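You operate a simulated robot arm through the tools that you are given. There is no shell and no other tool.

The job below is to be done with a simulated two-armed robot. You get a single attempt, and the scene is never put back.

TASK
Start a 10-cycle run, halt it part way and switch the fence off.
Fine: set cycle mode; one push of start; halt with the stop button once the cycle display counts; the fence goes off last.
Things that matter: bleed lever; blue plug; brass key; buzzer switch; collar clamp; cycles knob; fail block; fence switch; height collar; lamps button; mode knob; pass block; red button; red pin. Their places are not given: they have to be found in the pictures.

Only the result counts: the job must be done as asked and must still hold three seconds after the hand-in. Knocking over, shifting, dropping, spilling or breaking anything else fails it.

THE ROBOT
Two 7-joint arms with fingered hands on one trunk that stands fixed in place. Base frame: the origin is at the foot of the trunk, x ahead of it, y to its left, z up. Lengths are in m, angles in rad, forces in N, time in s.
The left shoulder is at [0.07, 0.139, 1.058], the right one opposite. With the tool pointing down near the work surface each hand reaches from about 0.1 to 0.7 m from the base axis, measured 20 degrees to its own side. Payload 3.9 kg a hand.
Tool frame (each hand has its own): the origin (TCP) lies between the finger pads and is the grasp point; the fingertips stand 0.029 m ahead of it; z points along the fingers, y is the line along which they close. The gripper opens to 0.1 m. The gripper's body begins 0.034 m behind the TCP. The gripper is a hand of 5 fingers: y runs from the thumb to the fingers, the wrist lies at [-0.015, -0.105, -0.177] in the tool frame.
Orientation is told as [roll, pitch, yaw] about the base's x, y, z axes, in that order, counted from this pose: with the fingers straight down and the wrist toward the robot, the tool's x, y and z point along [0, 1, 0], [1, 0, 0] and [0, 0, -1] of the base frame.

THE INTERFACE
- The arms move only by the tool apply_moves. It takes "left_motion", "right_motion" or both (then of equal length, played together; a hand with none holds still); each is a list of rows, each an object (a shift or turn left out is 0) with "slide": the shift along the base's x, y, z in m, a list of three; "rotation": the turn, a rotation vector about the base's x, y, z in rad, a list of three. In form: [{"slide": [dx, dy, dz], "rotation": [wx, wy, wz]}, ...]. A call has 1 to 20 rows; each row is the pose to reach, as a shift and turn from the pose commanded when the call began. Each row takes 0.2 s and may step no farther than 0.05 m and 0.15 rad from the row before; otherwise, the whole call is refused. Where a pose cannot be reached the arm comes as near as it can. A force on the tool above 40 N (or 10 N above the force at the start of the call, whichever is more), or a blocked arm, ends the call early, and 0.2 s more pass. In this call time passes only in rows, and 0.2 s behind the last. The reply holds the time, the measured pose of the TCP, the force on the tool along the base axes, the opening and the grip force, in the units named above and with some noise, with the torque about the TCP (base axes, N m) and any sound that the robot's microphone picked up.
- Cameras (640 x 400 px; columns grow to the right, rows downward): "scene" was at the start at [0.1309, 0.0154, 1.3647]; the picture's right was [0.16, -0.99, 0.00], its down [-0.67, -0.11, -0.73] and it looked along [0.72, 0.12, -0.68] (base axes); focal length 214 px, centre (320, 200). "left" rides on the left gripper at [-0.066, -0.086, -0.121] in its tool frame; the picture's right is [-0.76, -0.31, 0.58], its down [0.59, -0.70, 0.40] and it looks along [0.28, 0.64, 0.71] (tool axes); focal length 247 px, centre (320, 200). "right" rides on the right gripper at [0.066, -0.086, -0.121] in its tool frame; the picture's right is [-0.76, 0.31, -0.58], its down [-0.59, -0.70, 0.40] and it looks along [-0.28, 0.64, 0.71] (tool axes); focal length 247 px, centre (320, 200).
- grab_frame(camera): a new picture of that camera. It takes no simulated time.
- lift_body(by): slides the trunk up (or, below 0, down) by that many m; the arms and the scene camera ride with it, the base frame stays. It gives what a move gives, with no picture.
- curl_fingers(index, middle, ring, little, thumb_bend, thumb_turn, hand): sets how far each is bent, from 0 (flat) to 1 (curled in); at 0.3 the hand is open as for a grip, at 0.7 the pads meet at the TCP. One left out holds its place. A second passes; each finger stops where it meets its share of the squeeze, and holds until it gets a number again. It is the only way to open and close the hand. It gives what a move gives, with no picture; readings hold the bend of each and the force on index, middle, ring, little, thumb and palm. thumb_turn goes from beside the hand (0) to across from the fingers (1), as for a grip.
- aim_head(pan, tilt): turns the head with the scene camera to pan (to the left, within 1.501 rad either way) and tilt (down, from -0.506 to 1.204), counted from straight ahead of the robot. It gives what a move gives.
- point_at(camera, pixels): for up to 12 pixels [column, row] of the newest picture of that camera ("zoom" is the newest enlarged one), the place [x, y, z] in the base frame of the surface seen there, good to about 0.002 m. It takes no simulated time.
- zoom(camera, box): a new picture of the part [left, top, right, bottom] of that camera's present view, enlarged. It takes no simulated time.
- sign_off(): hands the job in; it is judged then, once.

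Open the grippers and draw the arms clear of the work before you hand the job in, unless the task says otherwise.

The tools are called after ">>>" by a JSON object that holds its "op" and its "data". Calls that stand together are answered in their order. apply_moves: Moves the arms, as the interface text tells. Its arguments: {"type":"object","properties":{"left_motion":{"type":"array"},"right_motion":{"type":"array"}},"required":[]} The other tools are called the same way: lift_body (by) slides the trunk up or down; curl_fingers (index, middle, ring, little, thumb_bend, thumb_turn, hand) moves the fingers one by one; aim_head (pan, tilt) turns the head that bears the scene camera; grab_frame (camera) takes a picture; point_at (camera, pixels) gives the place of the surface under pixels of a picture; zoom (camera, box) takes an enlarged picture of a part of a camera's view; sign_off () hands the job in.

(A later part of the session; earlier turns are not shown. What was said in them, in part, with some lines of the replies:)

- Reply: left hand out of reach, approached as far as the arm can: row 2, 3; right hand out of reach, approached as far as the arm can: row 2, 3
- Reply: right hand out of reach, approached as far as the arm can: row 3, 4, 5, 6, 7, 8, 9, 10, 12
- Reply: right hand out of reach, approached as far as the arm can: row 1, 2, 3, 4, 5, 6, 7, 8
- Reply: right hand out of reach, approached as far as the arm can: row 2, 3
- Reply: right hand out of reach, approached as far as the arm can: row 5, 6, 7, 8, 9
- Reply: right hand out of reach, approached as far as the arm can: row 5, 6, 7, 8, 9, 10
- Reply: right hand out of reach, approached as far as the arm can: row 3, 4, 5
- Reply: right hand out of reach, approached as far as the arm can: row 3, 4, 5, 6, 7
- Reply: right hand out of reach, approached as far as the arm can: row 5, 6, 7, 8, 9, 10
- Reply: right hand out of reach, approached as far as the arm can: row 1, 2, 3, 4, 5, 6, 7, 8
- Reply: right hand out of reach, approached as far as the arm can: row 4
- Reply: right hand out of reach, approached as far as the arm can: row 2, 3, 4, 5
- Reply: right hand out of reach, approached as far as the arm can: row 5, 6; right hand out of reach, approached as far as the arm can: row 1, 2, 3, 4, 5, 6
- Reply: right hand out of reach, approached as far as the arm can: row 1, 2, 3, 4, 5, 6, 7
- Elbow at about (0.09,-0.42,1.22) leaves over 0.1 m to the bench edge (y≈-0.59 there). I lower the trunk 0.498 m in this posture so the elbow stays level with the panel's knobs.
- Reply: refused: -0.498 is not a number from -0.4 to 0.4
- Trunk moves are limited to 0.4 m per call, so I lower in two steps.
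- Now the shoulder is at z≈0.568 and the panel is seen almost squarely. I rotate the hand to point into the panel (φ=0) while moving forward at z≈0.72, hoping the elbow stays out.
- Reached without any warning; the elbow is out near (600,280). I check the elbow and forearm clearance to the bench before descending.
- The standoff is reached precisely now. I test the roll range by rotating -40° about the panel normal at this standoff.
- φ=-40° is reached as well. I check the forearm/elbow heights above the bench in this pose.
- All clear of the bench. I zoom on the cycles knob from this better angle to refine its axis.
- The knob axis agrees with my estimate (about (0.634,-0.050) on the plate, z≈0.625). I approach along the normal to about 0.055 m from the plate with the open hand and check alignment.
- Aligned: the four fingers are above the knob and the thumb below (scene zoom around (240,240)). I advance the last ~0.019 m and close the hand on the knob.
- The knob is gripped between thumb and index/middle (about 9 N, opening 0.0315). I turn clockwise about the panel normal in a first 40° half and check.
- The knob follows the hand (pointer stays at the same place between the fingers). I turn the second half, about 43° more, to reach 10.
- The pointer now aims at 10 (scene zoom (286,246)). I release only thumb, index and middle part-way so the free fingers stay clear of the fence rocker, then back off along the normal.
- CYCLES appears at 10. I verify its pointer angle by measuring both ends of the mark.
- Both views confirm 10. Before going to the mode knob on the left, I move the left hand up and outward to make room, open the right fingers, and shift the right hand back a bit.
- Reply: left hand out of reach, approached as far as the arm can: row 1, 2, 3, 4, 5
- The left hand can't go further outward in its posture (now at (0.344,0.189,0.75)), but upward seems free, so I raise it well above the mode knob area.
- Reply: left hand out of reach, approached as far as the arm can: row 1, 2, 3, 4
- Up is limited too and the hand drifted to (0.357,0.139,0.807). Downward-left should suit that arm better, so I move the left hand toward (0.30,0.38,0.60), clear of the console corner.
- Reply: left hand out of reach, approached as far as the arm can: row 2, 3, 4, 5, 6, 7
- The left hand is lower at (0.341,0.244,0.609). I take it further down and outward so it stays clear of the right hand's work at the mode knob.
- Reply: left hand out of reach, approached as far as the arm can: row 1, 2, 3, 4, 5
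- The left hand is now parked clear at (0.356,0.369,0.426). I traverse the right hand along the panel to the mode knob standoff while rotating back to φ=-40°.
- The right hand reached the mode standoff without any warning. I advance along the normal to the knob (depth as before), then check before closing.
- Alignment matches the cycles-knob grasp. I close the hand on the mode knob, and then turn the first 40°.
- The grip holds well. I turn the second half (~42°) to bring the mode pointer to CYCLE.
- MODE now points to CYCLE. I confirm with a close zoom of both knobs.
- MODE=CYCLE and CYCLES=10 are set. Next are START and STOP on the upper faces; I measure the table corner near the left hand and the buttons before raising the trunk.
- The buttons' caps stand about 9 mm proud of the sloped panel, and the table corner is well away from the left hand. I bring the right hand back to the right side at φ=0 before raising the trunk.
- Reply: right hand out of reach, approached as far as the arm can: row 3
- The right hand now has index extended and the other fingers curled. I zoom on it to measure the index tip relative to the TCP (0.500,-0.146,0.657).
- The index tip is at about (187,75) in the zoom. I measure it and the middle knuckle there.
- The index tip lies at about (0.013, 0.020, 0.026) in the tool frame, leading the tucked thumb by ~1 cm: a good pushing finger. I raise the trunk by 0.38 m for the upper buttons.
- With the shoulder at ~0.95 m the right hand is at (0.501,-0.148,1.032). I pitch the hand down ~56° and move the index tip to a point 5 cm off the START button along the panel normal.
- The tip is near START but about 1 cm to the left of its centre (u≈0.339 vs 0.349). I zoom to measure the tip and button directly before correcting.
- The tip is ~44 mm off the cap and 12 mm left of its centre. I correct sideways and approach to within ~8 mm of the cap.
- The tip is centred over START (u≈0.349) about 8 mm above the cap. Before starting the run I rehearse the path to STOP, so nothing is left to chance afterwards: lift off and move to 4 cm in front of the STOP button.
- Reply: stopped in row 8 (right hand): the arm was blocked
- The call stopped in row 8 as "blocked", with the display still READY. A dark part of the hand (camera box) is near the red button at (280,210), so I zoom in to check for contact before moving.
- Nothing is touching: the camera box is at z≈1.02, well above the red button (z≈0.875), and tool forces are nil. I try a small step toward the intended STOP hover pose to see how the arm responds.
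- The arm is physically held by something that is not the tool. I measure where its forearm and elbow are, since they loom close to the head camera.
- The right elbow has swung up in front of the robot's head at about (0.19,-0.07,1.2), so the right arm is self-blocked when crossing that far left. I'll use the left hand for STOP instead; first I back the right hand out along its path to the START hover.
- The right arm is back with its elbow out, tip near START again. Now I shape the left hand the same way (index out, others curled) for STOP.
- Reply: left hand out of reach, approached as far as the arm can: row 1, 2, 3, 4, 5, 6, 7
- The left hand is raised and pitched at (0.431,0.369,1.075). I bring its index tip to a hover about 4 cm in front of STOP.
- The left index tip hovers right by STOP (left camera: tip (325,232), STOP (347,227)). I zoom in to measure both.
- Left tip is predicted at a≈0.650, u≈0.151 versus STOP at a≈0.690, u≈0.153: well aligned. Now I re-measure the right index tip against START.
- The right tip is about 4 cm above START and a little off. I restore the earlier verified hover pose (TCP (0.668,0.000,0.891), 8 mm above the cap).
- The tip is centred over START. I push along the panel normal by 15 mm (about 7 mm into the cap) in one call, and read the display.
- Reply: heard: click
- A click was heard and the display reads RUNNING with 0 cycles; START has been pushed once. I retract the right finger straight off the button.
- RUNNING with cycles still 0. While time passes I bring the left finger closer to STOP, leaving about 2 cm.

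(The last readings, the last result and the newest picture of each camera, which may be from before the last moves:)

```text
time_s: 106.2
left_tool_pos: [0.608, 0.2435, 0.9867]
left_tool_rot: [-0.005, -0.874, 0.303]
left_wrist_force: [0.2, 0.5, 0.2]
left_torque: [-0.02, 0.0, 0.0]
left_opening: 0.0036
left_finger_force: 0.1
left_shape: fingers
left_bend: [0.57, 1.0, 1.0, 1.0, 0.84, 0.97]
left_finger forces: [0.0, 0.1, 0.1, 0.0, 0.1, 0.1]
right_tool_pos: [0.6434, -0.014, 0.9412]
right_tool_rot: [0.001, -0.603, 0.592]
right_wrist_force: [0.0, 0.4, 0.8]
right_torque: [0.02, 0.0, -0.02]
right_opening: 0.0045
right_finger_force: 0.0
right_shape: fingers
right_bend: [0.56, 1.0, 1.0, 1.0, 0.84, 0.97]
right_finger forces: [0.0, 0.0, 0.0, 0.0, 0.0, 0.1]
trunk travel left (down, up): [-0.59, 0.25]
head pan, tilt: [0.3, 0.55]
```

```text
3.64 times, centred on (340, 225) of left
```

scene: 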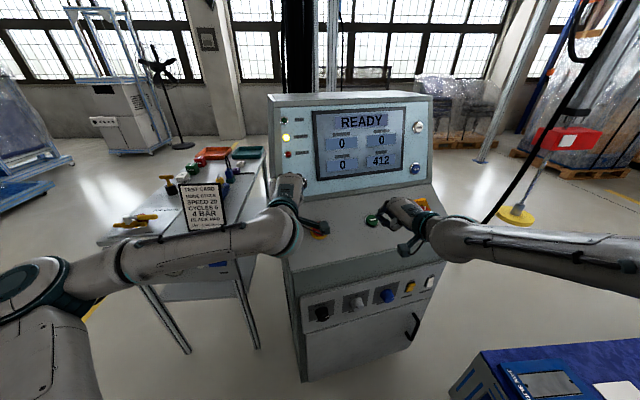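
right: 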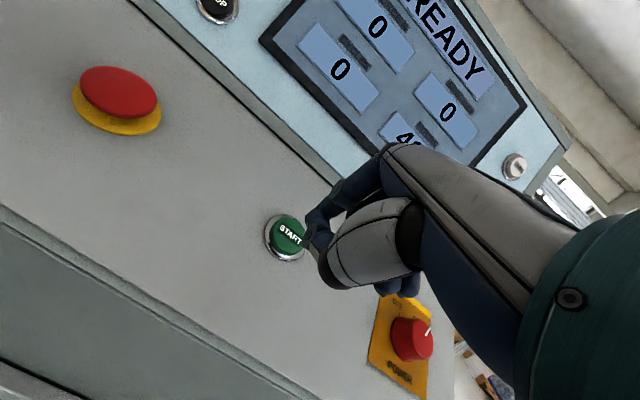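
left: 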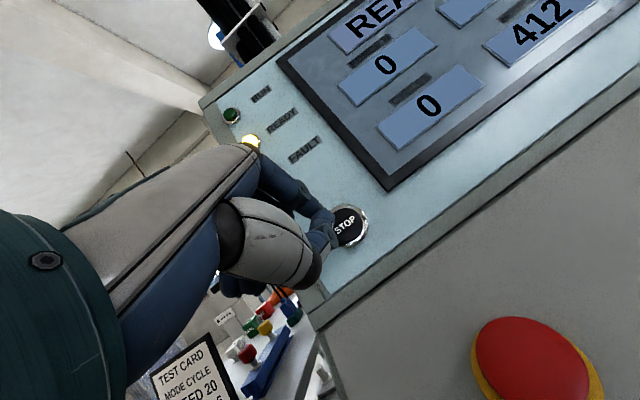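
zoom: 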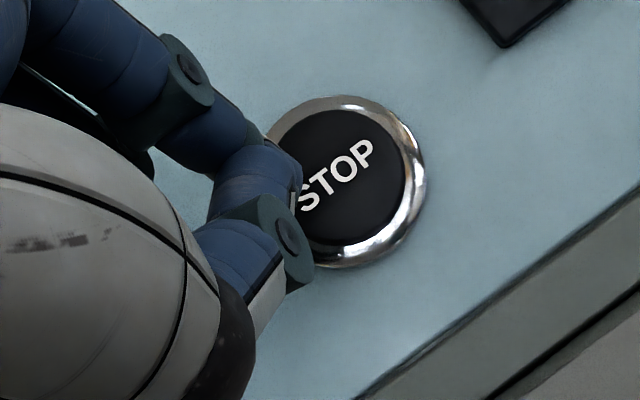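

FORCE 1200 and SINK 9: the first cycle is in progress, CYCLES still 0. The tip looks ~5 mm left/high of STOP's centre, so I shift it slightly right and down while waiting.

>>> {"op": "apply_moves", "data": {"left_motion": [{"slide": [0.0027, -0.0042, -0.003]}, {"slide": [0.0027, -0.0042, -0.003]}]}}

>>> {"op": "zoom", "data": {"camera": "left", "box": [280, 170, 400, 280]}}

>>> {"op": "zoom", "data": {"camera": "scene", "box": [265, 90, 435, 190]}}

```text
time_s: 106.8
left_tool_pos: [0.6093, 0.2398, 0.983]
left_tool_rot: [-0.008, -0.875, 0.303]
left_wrist_force: [0.0, 0.1, -0.1]
left_torque: [0.03, -0.04, 0.03]
left_opening: 0.0037
left_finger_force: 0.1
left_shape: fingers
left_bend: [0.57, 1.0, 1.0, 1.0, 0.84, 0.97]
left_finger forces: [0.0, 0.0, 0.0, 0.0, 0.0, 0.0]
right_tool_pos: [0.6422, -0.011, 0.942]
right_tool_rot: [0.0, -0.601, 0.591]
right_wrist_force: [0.0, 0.0, 0.2]
right_torque: [0.04, 0.0, 0.02]
right_opening: 0.0041
right_finger_force: 0.0
right_shape: fingers
right_bend: [0.56, 1.0, 1.0, 1.0, 0.84, 0.97]
right_finger forces: [0.1, 0.0, 0.0, 0.1, 0.0, 0.0]
trunk travel left (down, up): [-0.59, 0.25]
head pan, tilt: [0.3, 0.55]
```

```text
3.64 times, centred on (340, 225) of left
```

zoom: 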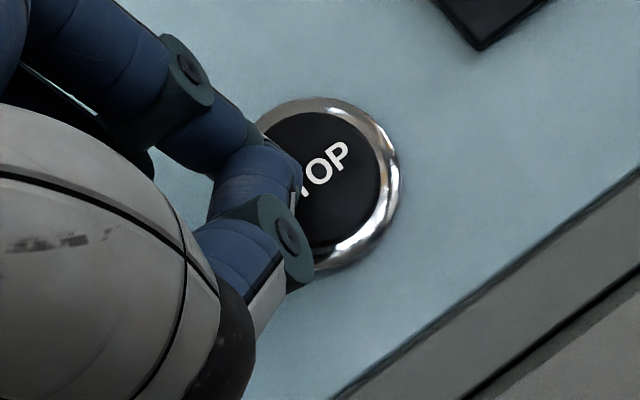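

```text
3.76 times, centred on (350, 140) of scene
```

zoom: 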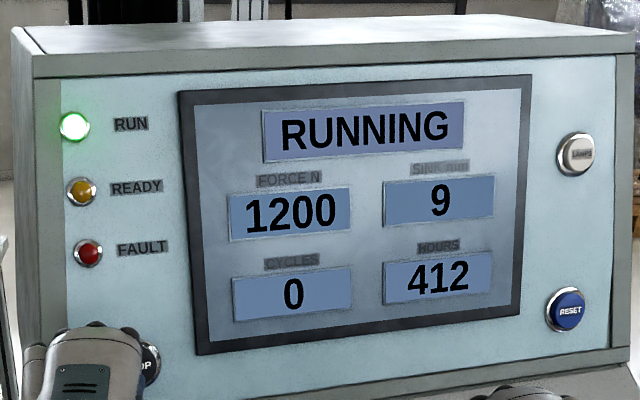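

The tip now lies well within the STOP cap. I hold and let time pass to see the cycle count change.

>>> {"op": "apply_moves", "data": {"left_motion": [{"slide": [0.001, -0.001, 0]}, {"slide": [0.001, -0.001, 0]}, {"slide": [0.001, -0.001, 0]}, {"slide": [0.001, -0.001, 0]}]}}

>>> {"op": "zoom", "data": {"camera": "scene", "box": [265, 90, 435, 190]}}

```text
time_s: 107.8
left_tool_pos: [0.6104, 0.2388, 0.9833]
left_tool_rot: [-0.006, -0.875, 0.304]
left_wrist_force: [-0.3, 0.7, -0.1]
left_torque: [-0.01, 0.01, -0.01]
left_opening: 0.0033
left_finger_force: 0.0
left_shape: fingers
left_bend: [0.57, 1.0, 1.0, 1.0, 0.84, 0.97]
left_finger forces: [0.0, 0.1, 0.0, 0.0, 0.0, 0.1]
right_tool_pos: [0.6431, -0.0135, 0.9423]
right_tool_rot: [-0.001, -0.601, 0.591]
right_wrist_force: [-0.5, 0.8, -0.2]
right_torque: [0.01, 0.0, 0.0]
right_opening: 0.004
right_finger_force: 0.1
right_shape: fingers
right_bend: [0.56, 1.0, 1.0, 1.0, 0.84, 0.97]
right_finger forces: [0.0, 0.0, 0.0, 0.0, 0.0, 0.0]
trunk travel left (down, up): [-0.59, 0.25]
head pan, tilt: [0.3, 0.55]
```

```text
3.76 times, centred on (350, 140) of scene
```

zoom: 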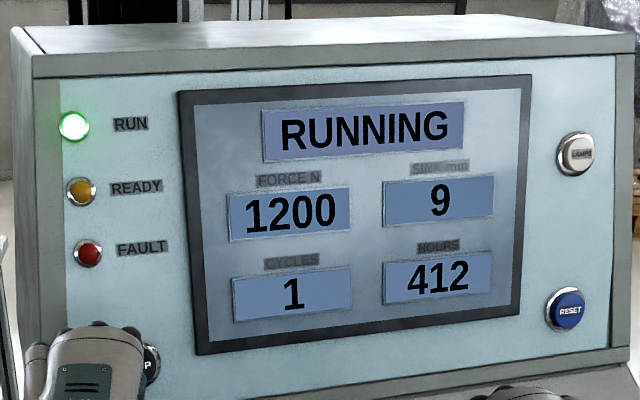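

CYCLES now shows 1, so the count has begun. I push STOP with the left index along the display normal.

>>> {"op": "apply_moves", "data": {"left_motion": [{"slide": [0.0081, 0.0053, -0.0025]}, {"slide": [0.0146, 0.0095, -0.0045]}, {"slide": [0.0195, 0.0127, -0.006]}, {"slide": [0.0227, 0.0148, -0.007]}]}}

>>> {"op": "zoom", "data": {"camera": "scene", "box": [265, 90, 435, 190]}}

>>> {"op": "zoom", "data": {"camera": "left", "box": [280, 170, 400, 280]}}

```text
time_s: 108.8
left_tool_pos: [0.6288, 0.2483, 0.982]
left_tool_rot: [-0.003, -0.882, 0.297]
left_wrist_force: [-20.7, -13.2, 8.1]
left_torque: [0.05, -0.27, -0.27]
left_opening: 0.0013
left_finger_force: 15.0
left_shape: fingers
left_bend: [0.6, 1.0, 1.0, 1.0, 0.84, 0.97]
left_finger forces: [30.6, 0.1, 0.0, 0.0, 0.0, 0.1]
right_tool_pos: [0.6397, -0.0152, 0.9456]
right_tool_rot: [-0.002, -0.608, 0.592]
right_wrist_force: [0.6, -0.3, 0.0]
right_torque: [-0.03, 0.04, -0.02]
right_opening: 0.004
right_finger_force: 0.0
right_shape: fingers
right_bend: [0.56, 1.0, 1.0, 1.0, 0.84, 0.97]
right_finger forces: [0.0, 0.0, 0.1, 0.1, 0.0, 0.1]
trunk travel left (down, up): [-0.59, 0.25]
head pan, tilt: [0.3, 0.55]
heard: click
```

```text
3.76 times, centred on (350, 140) of scene
```

zoom: 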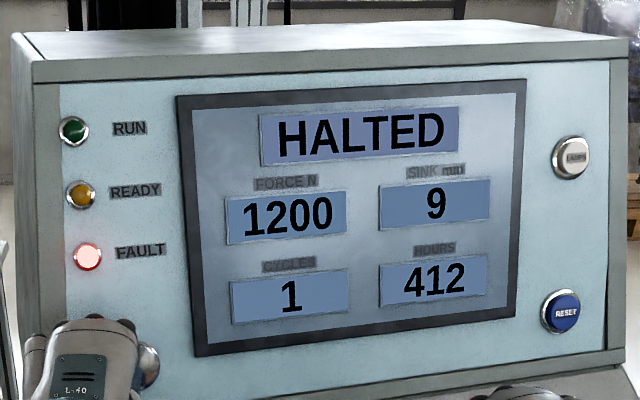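

```text
3.64 times, centred on (340, 225) of left
```

zoom: 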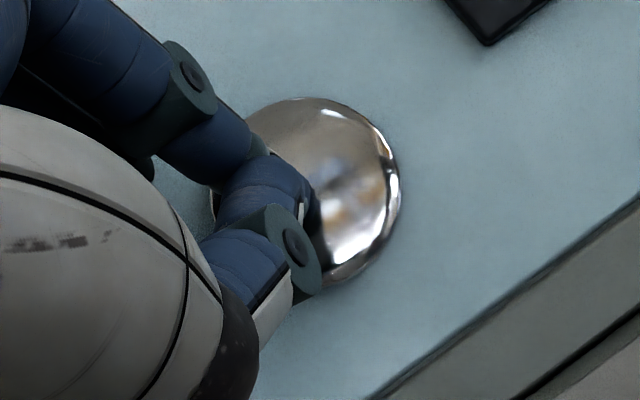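

HALTED with CYCLES 1, and a click was heard. I withdraw the left finger straight back from STOP and then return that hand along its approach path.

>>> {"op": "apply_moves", "data": {"left_motion": [{"slide": [-0.0243, -0.0159, 0.0075]}, {"slide": [-0.0487, -0.0317, 0.015]}, {"slide": [-0.0793, -0.0025, 0.0319]}, {"slide": [-0.1099, 0.0267, 0.0488]}, {"slide": [-0.1405, 0.0559, 0.0657]}, {"slide": [-0.1711, 0.0851, 0.0826]}, {"slide": [-0.202, 0.114, 0.0995]}]}}

>>> {"op": "grab_frame", "data": {"camera": "scene"}}

```text
time_s: 110.4
left_tool_pos: [0.4323, 0.3688, 1.0748]
left_tool_rot: [-0.005, -0.873, 0.305]
left_wrist_force: [0.2, 0.8, -0.1]
left_torque: [0.01, 0.01, -0.01]
left_opening: 0.004
left_finger_force: 0.0
left_shape: fingers
left_bend: [0.56, 1.0, 1.0, 1.0, 0.84, 0.97]
left_finger forces: [0.0, 0.0, 0.1, 0.0, 0.1, 0.0]
right_tool_pos: [0.643, -0.0125, 0.9423]
right_tool_rot: [-0.002, -0.602, 0.593]
right_wrist_force: [0.0, -0.2, 0.4]
right_torque: [0.0, 0.01, -0.03]
right_opening: 0.0039
right_finger_force: 0.0
right_shape: fingers
right_bend: [0.56, 1.0, 1.0, 1.0, 0.84, 0.97]
right_finger forces: [0.1, 0.0, 0.1, 0.0, 0.1, 0.1]
trunk travel left (down, up): [-0.59, 0.25]
head pan, tilt: [0.3, 0.55]
```

```text
taken
```

scene: 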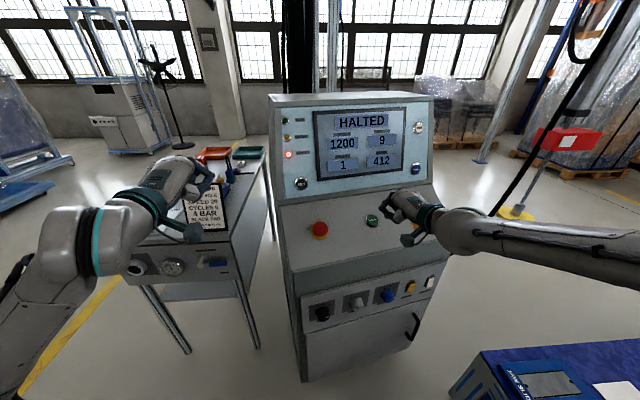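

The run is halted at 1 of 10 cycles. Now both arms go back along their earlier safe paths: right hand back to pointing level at (0.50,-0.147,1.03), left hand to its parked pose, before lowering for the fence switch.

>>> {"op": "apply_moves", "data": {"right_motion": [{"slide": [-0.0204, -0.0192, 0.0129], "rotation": [0.0735, -0.1129, 0]}, {"slide": [-0.0409, -0.0384, 0.0257], "rotation": [0.147, -0.2257, 0]}, {"slide": [-0.0613, -0.0576, 0.0386], "rotation": [0.2205, -0.3386, 0]}, {"slide": [-0.0817, -0.0769, 0.0514], "rotation": [0.294, -0.4514, 0]}, {"slide": [-0.1021, -0.0961, 0.0643], "rotation": [0.3675, -0.5643, 0]}, {"slide": [-0.1226, -0.1153, 0.0771], "rotation": [0.441, -0.6771, 0]}, {"slide": [-0.143, -0.1345, 0.09], "rotation": [0.5145, -0.79, 0]}], "left_motion": [{"slide": [-0.0108, 0.0, -0.0385], "rotation": [-0.0187, 0.1238, -0.0401]}, {"slide": [-0.0216, 0.0, -0.077], "rotation": [-0.0374, 0.2476, -0.0802]}, {"slide": [-0.0324, 0.0, -0.1155], "rotation": [-0.0561, 0.3714, -0.1203]}, {"slide": [-0.0432, 0.0, -0.154], "rotation": [-0.0749, 0.4951, -0.1603]}, {"slide": [-0.054, 0.0, -0.1925], "rotation": [-0.0936, 0.6189, -0.2004]}, {"slide": [-0.0648, 0.0, -0.231], "rotation": [-0.1123, 0.7427, -0.2405]}, {"slide": [-0.0757, 0.0, -0.27], "rotation": [-0.131, 0.8665, -0.2806]}]}}

>>> {"op": "grab_frame", "data": {"camera": "scene"}}

```text
time_s: 112.0
left_tool_pos: [0.356, 0.3678, 0.8062]
left_tool_rot: [-0.002, 0.0, 0.001]
left_wrist_force: [0.3, -1.3, -0.2]
left_torque: [0.03, 0.01, 0.0]
left_opening: 0.0039
left_finger_force: 0.1
left_shape: fingers
left_bend: [0.56, 1.0, 1.0, 1.0, 0.84, 0.97]
left_finger forces: [0.0, 0.0, 0.0, 0.0, 0.1, 0.0]
left hand out of reach, approached as far as the arm can: row 1, 2, 3, 4, 5, 6
right_tool_pos: [0.5001, -0.1507, 1.033]
right_tool_rot: [-0.395, -1.544, 0.981]
right_wrist_force: [0.0, -0.2, -0.3]
right_torque: [0.0, -0.06, 0.02]
right_opening: 0.0041
right_finger_force: 0.0
right_shape: fingers
right_bend: [0.56, 1.0, 1.0, 1.0, 0.84, 0.97]
right_finger forces: [0.1, 0.1, 0.1, 0.0, 0.1, 0.0]
trunk travel left (down, up): [-0.59, 0.25]
head pan, tilt: [0.3, 0.55]
```

```text
taken
```

scene: 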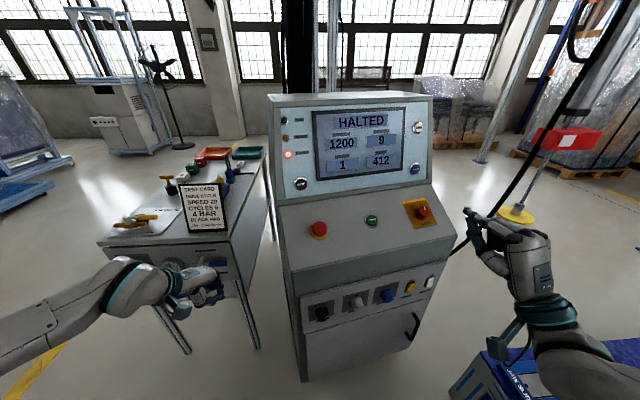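

Both arms are back where they were before the trunk was raised. I check the right elbow's position relative to the bench before lowering.

>>> {"op": "aim_head", "data": {"pan": -0.7, "tilt": 0.8}}

>>> {"op": "grab_frame", "data": {"camera": "scene"}}

```text
time_s: 113.3
left_tool_pos: [0.3566, 0.3682, 0.8066]
left_tool_rot: [-0.007, 0.002, 0.004]
left_wrist_force: [0.8, -0.3, 1.1]
left_torque: [0.03, 0.0, 0.0]
left_opening: 0.0044
left_finger_force: 0.1
left_shape: fingers
left_bend: [0.56, 1.0, 1.0, 1.0, 0.84, 0.97]
left_finger forces: [0.0, 0.0, 0.0, 0.0, 0.0, 0.0]
right_tool_pos: [0.4985, -0.1496, 1.0336]
right_tool_rot: [-0.385, -1.542, 0.969]
right_wrist_force: [0.5, -0.1, 0.8]
right_torque: [-0.01, -0.05, -0.01]
right_opening: 0.0042
right_finger_force: 0.0
right_shape: fingers
right_bend: [0.56, 1.0, 1.0, 1.0, 0.84, 0.97]
right_finger forces: [0.0, 0.0, 0.0, 0.1, 0.0, 0.0]
trunk travel left (down, up): [-0.59, 0.25]
head pan, tilt: [-0.7, 0.799]
```

```text
taken
```

scene: 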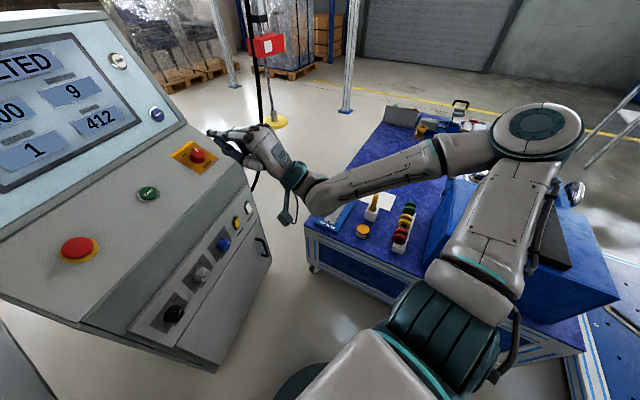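

The elbow is out at about (535,130). I measure it and the nearby blue box to be sure of clearance when lowered by 0.38 m.

>>> {"op": "point_at", "data": {"camera": "scene", "pixels": [[535, 130], [575, 140], [500, 220], [420, 165], [340, 190], [440, 210], [590, 240], [530, 290], [300, 180], [510, 260]]}}

```text
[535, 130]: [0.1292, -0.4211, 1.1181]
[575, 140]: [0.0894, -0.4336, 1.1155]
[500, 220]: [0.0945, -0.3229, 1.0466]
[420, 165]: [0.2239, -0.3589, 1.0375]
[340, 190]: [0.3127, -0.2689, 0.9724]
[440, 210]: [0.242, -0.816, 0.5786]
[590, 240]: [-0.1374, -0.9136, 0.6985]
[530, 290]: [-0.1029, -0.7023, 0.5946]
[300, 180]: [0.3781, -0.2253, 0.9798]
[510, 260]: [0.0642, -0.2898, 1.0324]
```

Elbow at (0.12,-0.43,1.09) will end at z≈0.71, well clear of the box at y≈-0.70. I lower the trunk and turn the head to the panel.

>>> {"op": "lift_body", "data": {"by": -0.38}}

>>> {"op": "aim_head", "data": {"pan": -0.2, "tilt": 0.5}}

>>> {"op": "grab_frame", "data": {"camera": "scene"}}

>>> {"op": "zoom", "data": {"camera": "scene", "box": [280, 140, 400, 230]}}

```text
time_s: 117.0
left_tool_pos: [0.357, 0.3687, 0.4261]
left_tool_rot: [-0.005, 0.001, 0.001]
left_wrist_force: [-0.2, 0.8, 0.4]
left_torque: [-0.02, -0.01, 0.01]
left_opening: 0.0039
left_finger_force: 0.1
left_shape: fingers
left_bend: [0.56, 1.0, 1.0, 1.0, 0.84, 0.97]
left_finger forces: [0.0, 0.0, 0.0, 0.0, 0.1, 0.0]
right_tool_pos: [0.5005, -0.1498, 0.6533]
right_tool_rot: [-0.396, -1.542, 0.983]
right_wrist_force: [0.4, 0.0, -0.4]
right_torque: [0.01, 0.01, -0.01]
right_opening: 0.0039
right_finger_force: 0.1
right_shape: fingers
right_bend: [0.56, 1.0, 1.0, 1.0, 0.84, 0.97]
right_finger forces: [0.1, 0.1, 0.0, 0.0, 0.0, 0.0]
trunk travel left (down, up): [-0.21, 0.63]
head pan, tilt: [-0.7, 0.799]
```

```text
time_s: 117.9
left_tool_pos: [0.3563, 0.3681, 0.4252]
left_tool_rot: [-0.004, 0.002, 0.001]
left_wrist_force: [0.5, 0.1, -0.4]
left_torque: [0.01, 0.04, -0.01]
left_opening: 0.0038
left_finger_force: 0.0
left_shape: fingers
left_bend: [0.56, 1.0, 1.0, 1.0, 0.84, 0.97]
left_finger forces: [0.0, 0.0, 0.1, 0.0, 0.1, 0.0]
right_tool_pos: [0.4993, -0.1493, 0.6534]
right_tool_rot: [-0.397, -1.543, 0.98]
right_wrist_force: [0.2, 0.2, 0.6]
right_torque: [-0.03, 0.03, -0.03]
right_opening: 0.004
right_finger_force: 0.2
right_shape: fingers
right_bend: [0.56, 1.0, 1.0, 1.0, 0.84, 0.97]
right_finger forces: [0.0, 0.0, 0.0, 0.1, 0.0, 0.0]
trunk travel left (down, up): [-0.21, 0.63]
head pan, tilt: [-0.201, 0.499]
```

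```text
taken
```

scene: 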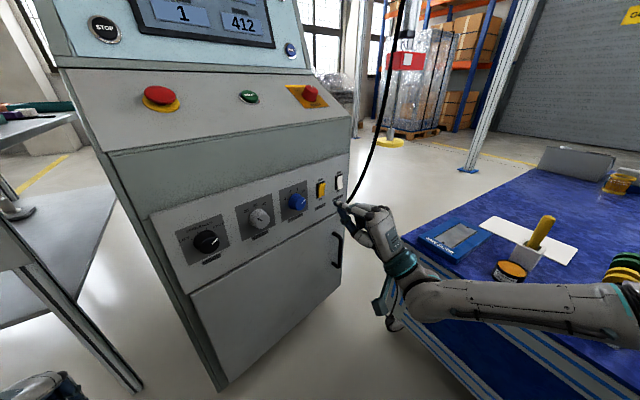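

```text
4.44 times, centred on (340, 185) of scene
```

zoom: 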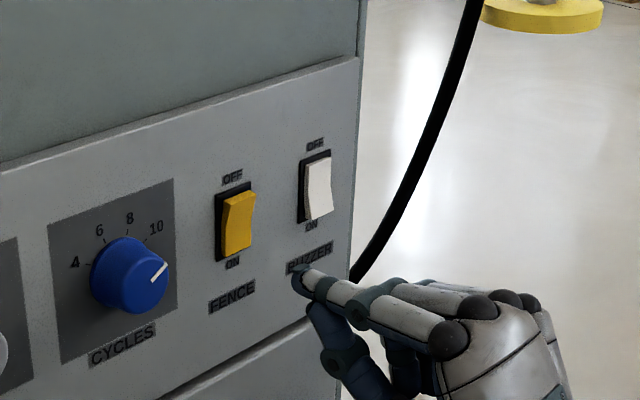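

I zoom further on the fence rocker to read its tilt and get precise coordinates of its upper (OFF) end.

>>> {"op": "zoom", "data": {"camera": "scene", "box": [310, 168, 355, 208]}}

>>> {"op": "point_at", "data": {"camera": "zoom", "pixels": [[140, 130], [145, 150], [140, 170], [140, 200], [135, 230], [130, 255], [115, 150], [112, 240], [170, 140], [165, 230], [90, 200], [60, 200]]}}

>>> {"op": "zoom", "data": {"camera": "right", "box": [160, 200, 360, 400]}}

```text
10.00 times, centred on (332, 188) of scene
```

zoom: 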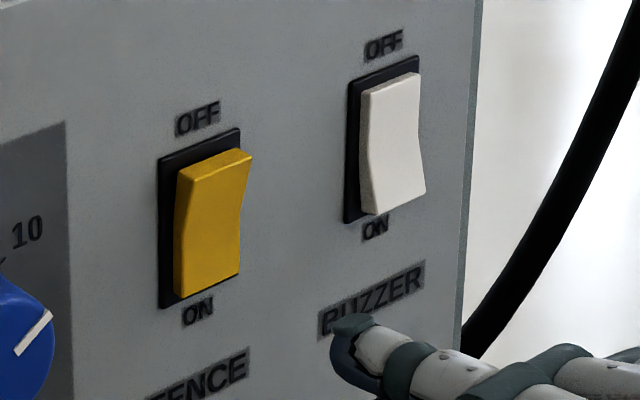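

```text
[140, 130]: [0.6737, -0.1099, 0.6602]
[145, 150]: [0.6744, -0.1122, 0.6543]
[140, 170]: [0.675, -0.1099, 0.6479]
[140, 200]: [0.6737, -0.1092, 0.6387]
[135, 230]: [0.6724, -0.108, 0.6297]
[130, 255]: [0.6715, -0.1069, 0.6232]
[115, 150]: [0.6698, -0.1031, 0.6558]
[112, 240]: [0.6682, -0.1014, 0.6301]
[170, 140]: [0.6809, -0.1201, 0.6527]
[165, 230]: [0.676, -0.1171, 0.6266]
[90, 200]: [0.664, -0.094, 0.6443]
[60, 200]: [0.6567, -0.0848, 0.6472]
```

```text
2.00 times, centred on (260, 300) of right
```

zoom: 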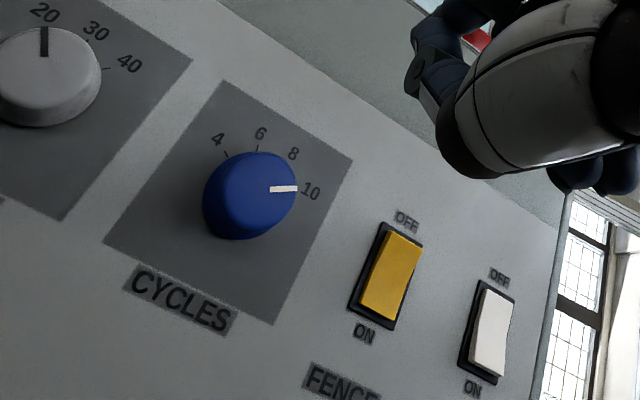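

The yellow rocker's top end stands out (ON pressed), unlike the white one, so pressing the top turns it off. I measure its face points.

>>> {"op": "zoom", "data": {"camera": "scene", "box": [310, 168, 355, 208]}}

>>> {"op": "point_at", "data": {"camera": "zoom", "pixels": [[215, 172], [212, 185], [210, 205], [208, 230], [206, 255], [205, 280], [185, 190], [240, 175], [165, 200], [350, 322], [345, 335], [365, 330]]}}

```text
10.00 times, centred on (332, 188) of scene
```

zoom: 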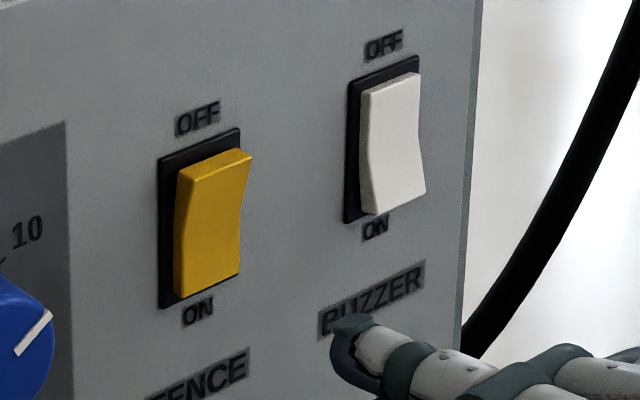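

```text
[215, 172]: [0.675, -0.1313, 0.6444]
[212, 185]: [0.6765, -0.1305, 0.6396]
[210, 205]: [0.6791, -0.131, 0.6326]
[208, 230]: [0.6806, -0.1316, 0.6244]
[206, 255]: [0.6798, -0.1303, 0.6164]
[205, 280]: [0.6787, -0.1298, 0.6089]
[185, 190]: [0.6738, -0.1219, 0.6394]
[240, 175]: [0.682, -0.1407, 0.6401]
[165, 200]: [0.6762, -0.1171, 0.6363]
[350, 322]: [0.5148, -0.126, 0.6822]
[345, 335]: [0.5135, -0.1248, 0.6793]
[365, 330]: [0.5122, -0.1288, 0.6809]
```

The OFF end is centred at u≈0.480, z≈0.64, a≈0.495; the index tip sits at (0.515,-0.126,0.68). I move the tip to a hover ~25 mm in front of the rocker's top end.

>>> {"op": "apply_moves", "data": {"right_motion": [{"slide": [0.035, -0.006, -0.0383]}, {"slide": [0.07, -0.0105, -0.0383]}, {"slide": [0.105, -0.0155, -0.0383]}, {"slide": [0.1403, -0.0205, -0.0383]}]}}

>>> {"op": "grab_frame", "data": {"camera": "scene"}}

>>> {"op": "zoom", "data": {"camera": "scene", "box": [290, 155, 380, 215]}}

>>> {"op": "zoom", "data": {"camera": "right", "box": [220, 150, 400, 300]}}

```text
refused: row 1 steps farther than a row can; nothing moved
```

```text
taken
```

scene: 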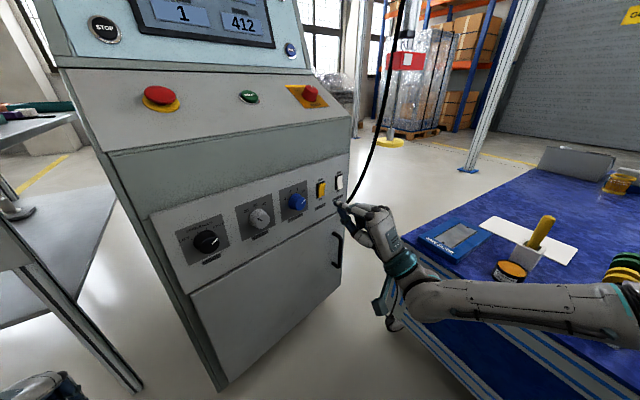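

```text
6.67 times, centred on (335, 185) of scene
```

zoom: 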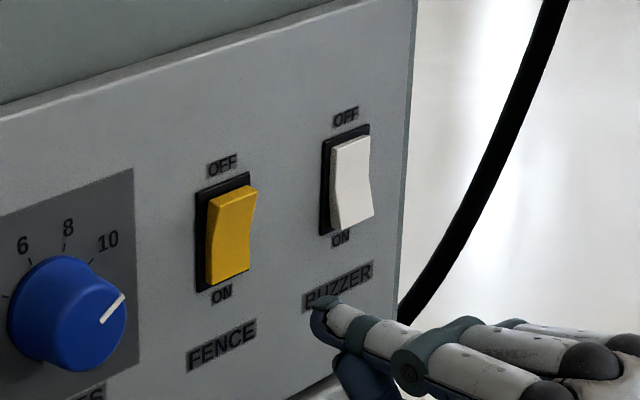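

```text
2.67 times, centred on (310, 225) of right
```

zoom: 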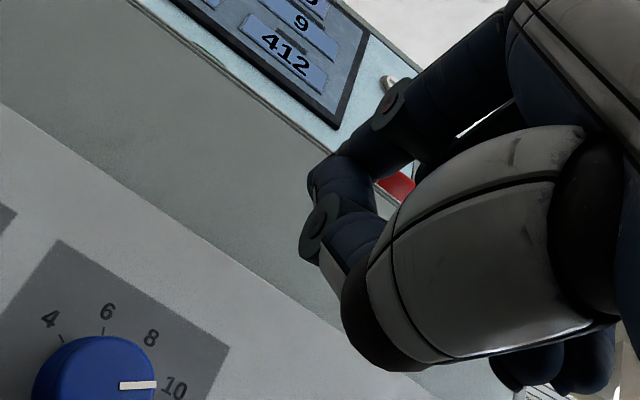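

The first row's step was slightly too long and nothing moved. I resend it with smaller steps.

>>> {"op": "apply_moves", "data": {"right_motion": [{"slide": [0.028, -0.004, -0.02]}, {"slide": [0.056, -0.008, -0.0383]}, {"slide": [0.084, -0.012, -0.0383]}, {"slide": [0.112, -0.0164, -0.0383]}, {"slide": [0.1403, -0.0205, -0.0383]}]}}

>>> {"op": "zoom", "data": {"camera": "scene", "box": [290, 155, 380, 215]}}

>>> {"op": "zoom", "data": {"camera": "right", "box": [220, 150, 400, 300]}}

```text
time_s: 119.1
left_tool_pos: [0.3573, 0.3673, 0.4257]
left_tool_rot: [-0.005, 0.004, 0.002]
left_wrist_force: [-0.1, -0.2, 0.5]
left_torque: [0.03, 0.0, 0.0]
left_opening: 0.004
left_finger_force: 0.1
left_shape: fingers
left_bend: [0.56, 1.0, 1.0, 1.0, 0.84, 0.97]
left_finger forces: [0.1, 0.0, 0.1, 0.0, 0.0, 0.0]
right_tool_pos: [0.6417, -0.1712, 0.6167]
right_tool_rot: [-0.382, -1.543, 0.967]
right_wrist_force: [0.3, -0.9, -1.0]
right_torque: [0.01, 0.02, -0.02]
right_opening: 0.004
right_finger_force: 0.0
right_shape: fingers
right_bend: [0.56, 1.0, 1.0, 1.0, 0.84, 0.97]
right_finger forces: [0.0, 0.0, 0.0, 0.1, 0.0, 0.0]
trunk travel left (down, up): [-0.21, 0.63]
head pan, tilt: [-0.201, 0.499]
```

```text
6.67 times, centred on (335, 185) of scene
```

zoom: 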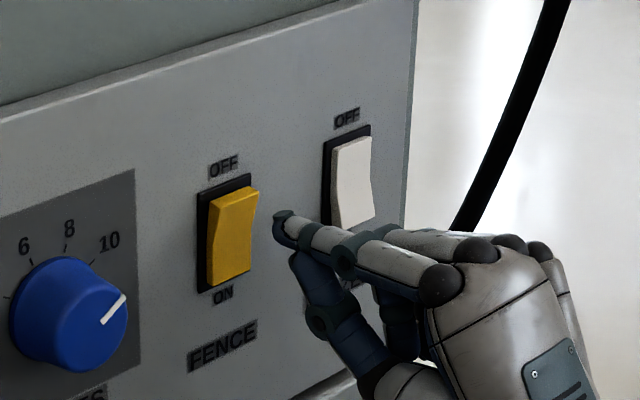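

```text
2.67 times, centred on (310, 225) of right
```

zoom: 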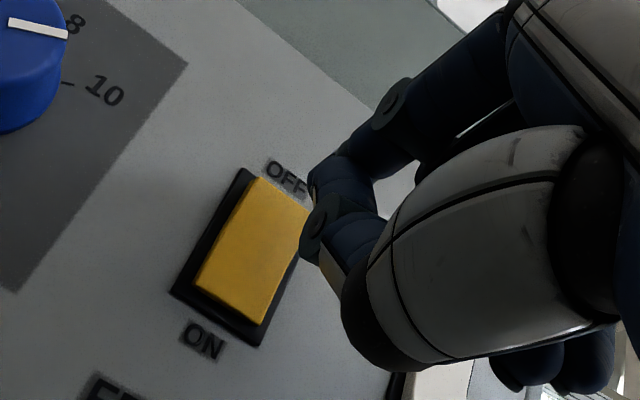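

The tip is in front of the rocker's upper end. I measure the tip precisely before pressing.

>>> {"op": "zoom", "data": {"camera": "scene", "box": [290, 155, 380, 215]}}

>>> {"op": "point_at", "data": {"camera": "zoom", "pixels": [[284, 218], [281, 226], [290, 220], [284, 236], [300, 228], [235, 205], [233, 215], [300, 265], [310, 315]]}}

```text
6.67 times, centred on (335, 185) of scene
```

zoom: 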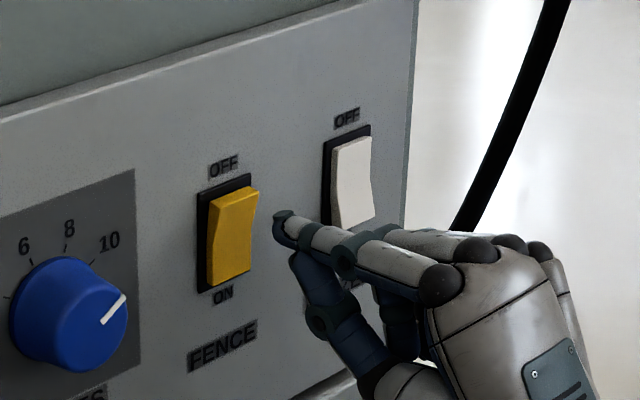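

```text
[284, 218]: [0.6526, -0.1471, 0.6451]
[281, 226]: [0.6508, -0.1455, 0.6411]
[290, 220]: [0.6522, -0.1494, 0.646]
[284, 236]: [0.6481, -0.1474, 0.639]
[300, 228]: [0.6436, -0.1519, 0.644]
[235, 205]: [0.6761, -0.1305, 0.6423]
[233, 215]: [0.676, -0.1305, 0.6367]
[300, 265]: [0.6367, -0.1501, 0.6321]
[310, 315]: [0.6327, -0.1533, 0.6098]
```

Tip at a≈0.467, u≈0.479, z≈0.640; the rocker top is at a≈0.495. I press straight in about 34 mm total, roughly 6–7 mm past contact.

>>> {"op": "apply_moves", "data": {"right_motion": [{"slide": [0.0101, 0.0065, 0]}, {"slide": [0.0184, 0.012, 0]}, {"slide": [0.0235, 0.0153, 0]}, {"slide": [0.0285, 0.0185, 0]}]}}

>>> {"op": "zoom", "data": {"camera": "scene", "box": [290, 155, 380, 215]}}

```text
time_s: 120.0
left_tool_pos: [0.356, 0.3674, 0.4264]
left_tool_rot: [-0.004, -0.002, -0.001]
left_wrist_force: [-0.1, 0.4, -0.2]
left_torque: [-0.01, 0.01, 0.01]
left_opening: 0.004
left_finger_force: 0.1
left_shape: fingers
left_bend: [0.56, 1.0, 1.0, 1.0, 0.84, 0.97]
left_finger forces: [0.1, 0.1, 0.1, 0.1, 0.0, 0.0]
right_tool_pos: [0.6621, -0.1585, 0.616]
right_tool_rot: [-0.142, -1.552, 0.729]
right_wrist_force: [-31.0, -15.2, -0.8]
right_torque: [0.36, -0.82, 0.55]
right_opening: 0.0037
right_finger_force: 17.3
right_shape: fingers
right_bend: [0.56, 1.0, 1.0, 1.0, 0.84, 0.97]
right_finger forces: [34.6, 0.0, 0.0, 0.0, 0.0, 0.1]
trunk travel left (down, up): [-0.21, 0.63]
head pan, tilt: [-0.201, 0.499]
stopped in row 4 (right hand): the force on the tool passed its limit at 50 N (the readings are from after the stop); the commanded pose is now the measured one
```

```text
6.67 times, centred on (335, 185) of scene
```

zoom: 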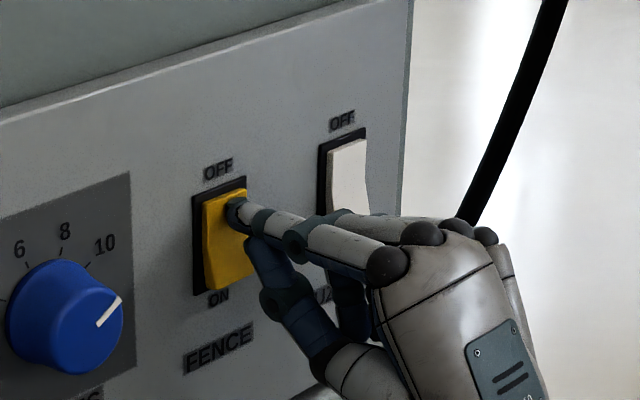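

The press reached the force limit against the rocker. I back off straight out and check whether it flipped.

>>> {"op": "apply_moves", "data": {"right_motion": [{"slide": [-0.0168, -0.0109, 0]}, {"slide": [-0.0335, -0.0218, 0]}, {"slide": [-0.0503, -0.0327, 0]}]}}

>>> {"op": "zoom", "data": {"camera": "scene", "box": [310, 168, 355, 208]}}

>>> {"op": "zoom", "data": {"camera": "right", "box": [220, 200, 400, 350]}}

```text
time_s: 120.8
left_tool_pos: [0.3575, 0.3677, 0.4248]
left_tool_rot: [-0.007, 0.001, 0.002]
left_wrist_force: [0.0, 0.0, 0.0]
left_torque: [-0.02, 0.01, -0.02]
left_opening: 0.0037
left_finger_force: 0.0
left_shape: fingers
left_bend: [0.56, 1.0, 1.0, 1.0, 0.84, 0.97]
left_finger forces: [0.1, 0.0, 0.0, 0.0, 0.0, 0.0]
right_tool_pos: [0.6163, -0.1886, 0.6161]
right_tool_rot: [-0.272, -1.545, 0.856]
right_wrist_force: [-0.3, 0.5, 0.3]
right_torque: [0.01, -0.01, 0.02]
right_opening: 0.0043
right_finger_force: 0.0
right_shape: fingers
right_bend: [0.56, 1.0, 1.0, 1.0, 0.84, 0.97]
right_finger forces: [0.1, 0.0, 0.0, 0.1, 0.0, 0.1]
trunk travel left (down, up): [-0.21, 0.63]
head pan, tilt: [-0.201, 0.499]
```

```text
10.00 times, centred on (332, 188) of scene
```

zoom: 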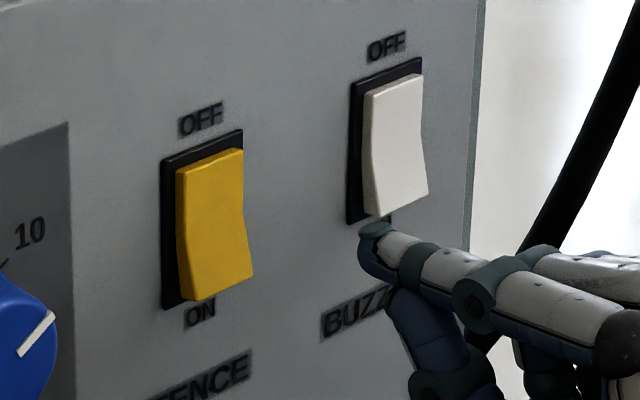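

```text
2.67 times, centred on (310, 275) of right
```

zoom: 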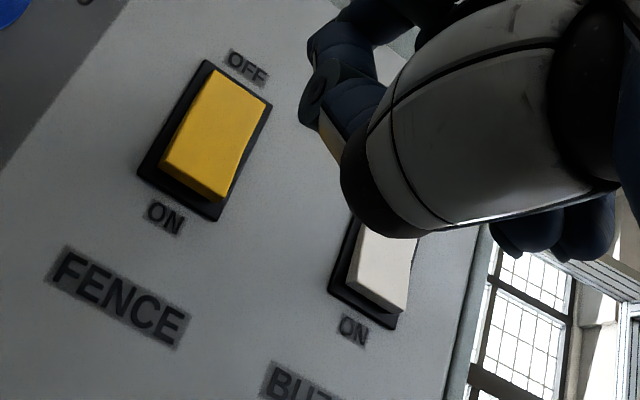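

The rocker has flipped: its lower end now stands out, just like the white one. I confirm by measuring its faces, and check the display via the scene camera.

>>> {"op": "zoom", "data": {"camera": "scene", "box": [310, 168, 355, 208]}}

>>> {"op": "point_at", "data": {"camera": "zoom", "pixels": [[212, 170], [212, 190], [212, 220], [215, 250], [217, 275], [215, 285], [395, 95], [395, 130], [397, 180], [398, 195]]}}

>>> {"op": "grab_frame", "data": {"camera": "scene"}}

```text
10.00 times, centred on (332, 188) of scene
```

zoom: 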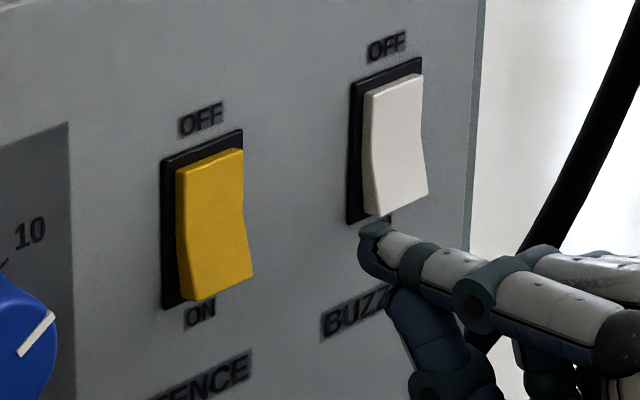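

```text
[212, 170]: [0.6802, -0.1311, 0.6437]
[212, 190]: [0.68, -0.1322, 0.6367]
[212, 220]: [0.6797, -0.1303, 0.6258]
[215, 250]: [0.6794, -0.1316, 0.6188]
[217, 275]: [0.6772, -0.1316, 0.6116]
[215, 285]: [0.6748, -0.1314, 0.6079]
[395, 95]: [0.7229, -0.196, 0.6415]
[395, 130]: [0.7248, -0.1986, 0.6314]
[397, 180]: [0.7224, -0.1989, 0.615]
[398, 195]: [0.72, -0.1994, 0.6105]
```

```text
taken
```

scene: 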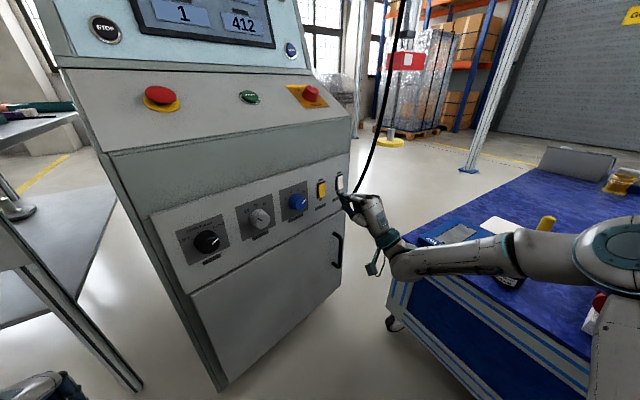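

The top is now pressed in (a≈0.4985) and the bottom stands out (a≈0.494): FENCE is OFF. I draw the right hand back from the panel.

>>> {"op": "apply_moves", "data": {"right_motion": [{"slide": [-0.029, 0.005, 0.01]}, {"slide": [-0.058, 0.015, 0.025]}, {"slide": [-0.087, 0.027, 0.04]}, {"slide": [-0.116, 0.04, 0.06]}, {"slide": [-0.135, 0.04, 0.07]}]}}

>>> {"op": "curl_fingers", "data": {"hand": "right", "index": 0.3, "middle": 0.3, "ring": 0.3, "little": 0.3, "thumb_bend": 0.3}}

>>> {"op": "curl_fingers", "data": {"hand": "left", "index": 0.3, "middle": 0.3, "ring": 0.3, "little": 0.3, "thumb_bend": 0.3}}

>>> {"op": "aim_head", "data": {"pan": 0.15, "tilt": 0.1}}

>>> {"op": "grab_frame", "data": {"camera": "scene"}}

```text
time_s: 122.0
left_tool_pos: [0.357, 0.3686, 0.4249]
left_tool_rot: [-0.008, 0.003, 0.003]
left_wrist_force: [0.0, 0.6, -0.1]
left_torque: [-0.02, 0.0, -0.03]
left_opening: 0.0041
left_finger_force: 0.0
left_shape: fingers
left_bend: [0.56, 1.0, 1.0, 1.0, 0.84, 0.97]
left_finger forces: [0.0, 0.0, 0.0, 0.0, 0.1, 0.1]
right_tool_pos: [0.4789, -0.1515, 0.6855]
right_tool_rot: [0.349, -1.555, 0.235]
right_wrist_force: [0.1, 3.1, 0.0]
right_torque: [0.03, 0.02, -0.14]
right_opening: 0.0044
right_finger_force: 0.1
right_shape: fingers
right_bend: [0.56, 1.0, 1.0, 1.0, 0.84, 0.97]
right_finger forces: [0.1, 0.1, 0.0, 0.0, 0.0, 0.1]
trunk travel left (down, up): [-0.21, 0.63]
head pan, tilt: [-0.201, 0.499]
```

```text
time_s: 123.0
left_tool_pos: [0.3571, 0.3673, 0.4264]
left_tool_rot: [-0.006, 0.002, 0.001]
left_wrist_force: [-0.9, 0.9, 0.0]
left_torque: [0.0, -0.01, 0.0]
left_opening: 0.0039
left_finger_force: 0.0
left_shape: fingers
left_bend: [0.56, 1.0, 1.0, 1.0, 0.84, 0.97]
left_finger forces: [0.0, 0.0, 0.0, 0.1, 0.1, 0.0]
right_tool_pos: [0.4794, -0.1498, 0.6854]
right_tool_rot: [-0.232, -1.547, 0.818]
right_wrist_force: [0.1, -0.2, 0.9]
right_torque: [0.0, 0.03, 0.01]
right_opening: 0.0983
right_finger_force: 0.0
right_shape: fingers
right_bend: [0.3, 0.3, 0.3, 0.3, 0.3, 0.97]
right_finger forces: [0.1, 0.1, 0.0, 0.1, 0.1, 0.0]
trunk travel left (down, up): [-0.21, 0.63]
head pan, tilt: [-0.201, 0.499]
```

```text
time_s: 124.0
left_tool_pos: [0.357, 0.3668, 0.4257]
left_tool_rot: [-0.006, 0.002, 0.001]
left_wrist_force: [-0.3, 0.3, 0.4]
left_torque: [0.03, 0.01, -0.05]
left_opening: 0.0986
left_finger_force: 0.1
left_shape: fingers
left_bend: [0.3, 0.3, 0.3, 0.3, 0.3, 0.97]
left_finger forces: [0.1, 0.1, 0.1, 0.0, 0.0, 0.0]
right_tool_pos: [0.4792, -0.1501, 0.6837]
right_tool_rot: [-0.229, -1.545, 0.814]
right_wrist_force: [-0.1, -0.4, -0.7]
right_torque: [0.0, -0.02, 0.01]
right_opening: 0.0982
right_finger_force: 0.1
right_shape: fingers
right_bend: [0.3, 0.3, 0.3, 0.3, 0.3, 0.97]
right_finger forces: [0.0, 0.0, 0.1, 0.1, 0.0, 0.0]
trunk travel left (down, up): [-0.21, 0.63]
head pan, tilt: [-0.201, 0.499]
```

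```text
time_s: 124.9
left_tool_pos: [0.3564, 0.3673, 0.426]
left_tool_rot: [-0.007, 0.002, 0.001]
left_wrist_force: [-0.6, 0.1, -0.1]
left_torque: [0.04, -0.02, 0.0]
left_opening: 0.0986
left_finger_force: 0.2
left_shape: fingers
left_bend: [0.3, 0.3, 0.3, 0.3, 0.3, 0.97]
left_finger forces: [0.1, 0.0, 0.0, 0.1, 0.0, 0.0]
right_tool_pos: [0.48, -0.1496, 0.6855]
right_tool_rot: [-0.234, -1.545, 0.816]
right_wrist_force: [0.7, 0.0, 0.2]
right_torque: [-0.03, 0.0, 0.03]
right_opening: 0.0981
right_finger_force: 0.0
right_shape: fingers
right_bend: [0.3, 0.3, 0.3, 0.3, 0.3, 0.97]
right_finger forces: [0.0, 0.1, 0.1, 0.1, 0.0, 0.1]
trunk travel left (down, up): [-0.21, 0.63]
head pan, tilt: [0.15, 0.099]
```

```text
taken
```

scene: 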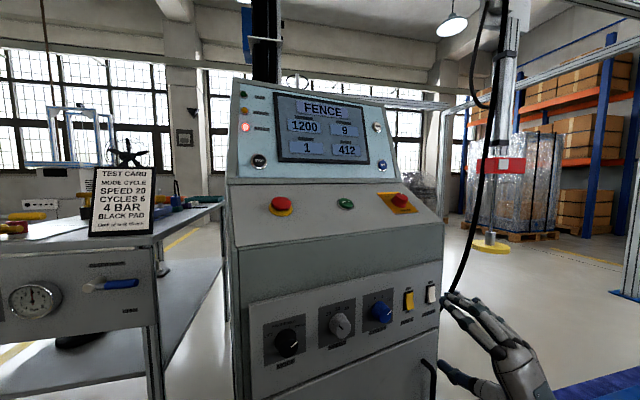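

The display now shows FENCE with CYCLES 1, so the fence went off last. I zoom to confirm all settings and nothing else changed, while pulling the right hand a little further back.

>>> {"op": "apply_moves", "data": {"right_motion": [{"slide": [-0.02, -0.01, 0.005]}, {"slide": [-0.04, -0.02, 0.01]}]}}

>>> {"op": "zoom", "data": {"camera": "scene", "box": [225, 75, 405, 185]}}

>>> {"op": "zoom", "data": {"camera": "scene", "box": [240, 265, 450, 390]}}

>>> {"op": "grab_frame", "data": {"camera": "scene"}}

```text
time_s: 125.5
left_tool_pos: [0.3576, 0.3688, 0.4263]
left_tool_rot: [-0.005, 0.001, 0.002]
left_wrist_force: [-0.5, 0.1, 0.2]
left_torque: [0.01, -0.01, -0.01]
left_opening: 0.0985
left_finger_force: 0.2
left_shape: fingers
left_bend: [0.3, 0.3, 0.3, 0.3, 0.3, 0.97]
left_finger forces: [0.0, 0.0, 0.2, 0.0, 0.0, 0.0]
right_tool_pos: [0.4521, -0.1747, 0.6948]
right_tool_rot: [-0.16, -1.55, 0.746]
right_wrist_force: [-0.4, 0.2, -0.8]
right_torque: [-0.01, 0.01, 0.0]
right_opening: 0.0986
right_finger_force: 0.1
right_shape: fingers
right_bend: [0.3, 0.3, 0.3, 0.3, 0.3, 0.98]
right_finger forces: [0.0, 0.0, 0.1, 0.1, 0.0, 0.0]
right hand out of reach, approached as far as the arm can: row 2
trunk travel left (down, up): [-0.21, 0.63]
head pan, tilt: [0.15, 0.099]
```

```text
3.56 times, centred on (315, 130) of scene
```

zoom: 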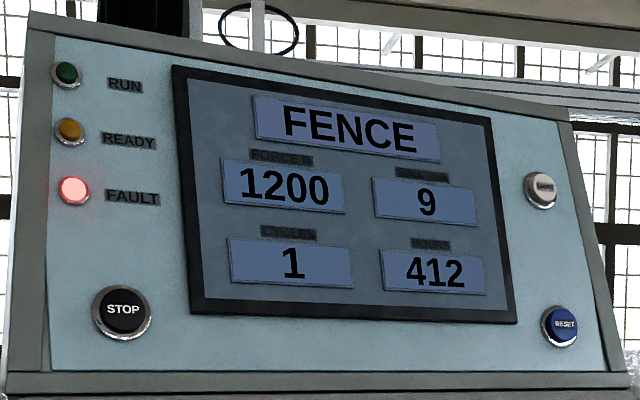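

```text
3.05 times, centred on (345, 328) of scene
```

zoom: 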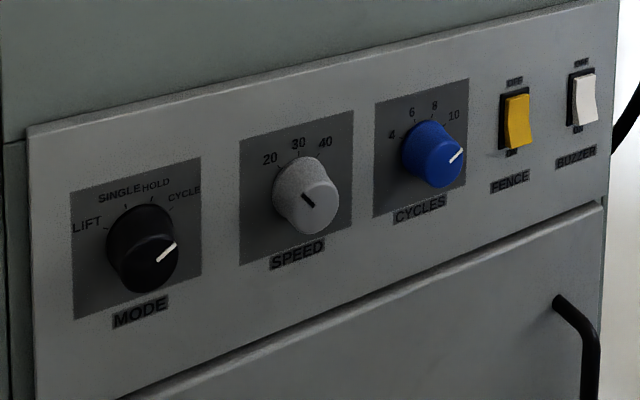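

```text
taken
```

scene: 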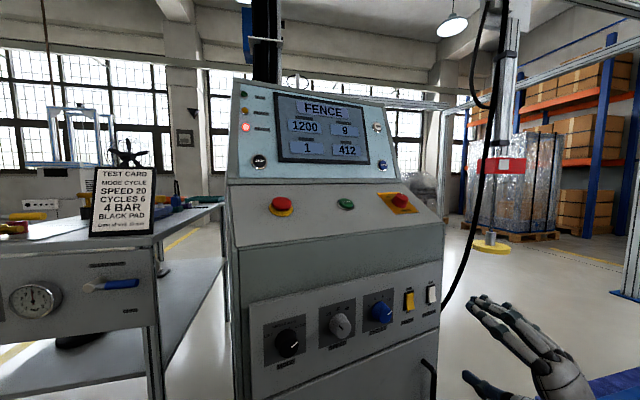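

MODE is at CYCLE, the CYCLES knob at 10, the cycle display holds at 1 after the stop, and FENCE is off with the display reading FENCE. Both hands are open and clear of the work, so I hand the job in.

>>> {"op": "sign_off", "data": {}}

```text
The job is handed in.
```

The job is handed in. The 10-cycle run was started, halted part way, and the fence was switched off last.

- **Setup:** I turned the mode knob from SINGLE to CYCLE and the cycles knob from 6 to 10. The speed knob was left alone.
- **Start:** I pushed START once. The display changed to RUNNING.
- **Halt:** When the cycle display reached 1, I pushed the STOP button. The display changed to HALTED with the count at 1.
- **Fence:** I pressed the OFF end of the fence switch last. The switch flipped, and the display now reads FENCE with the count still at 1. No click was heard on that push, but the measured tilt of the switch shows it is off.

The FAULT lamp came on when the run was halted and stayed on after the fence went off. I did not press RESET.

While rehearsing the route to STOP, the right arm was blocked once, with its elbow up in front of the robot's own head. No contact showed on the console, and I used the left hand for STOP instead. At hand-in both hands were open and drawn back from the console.
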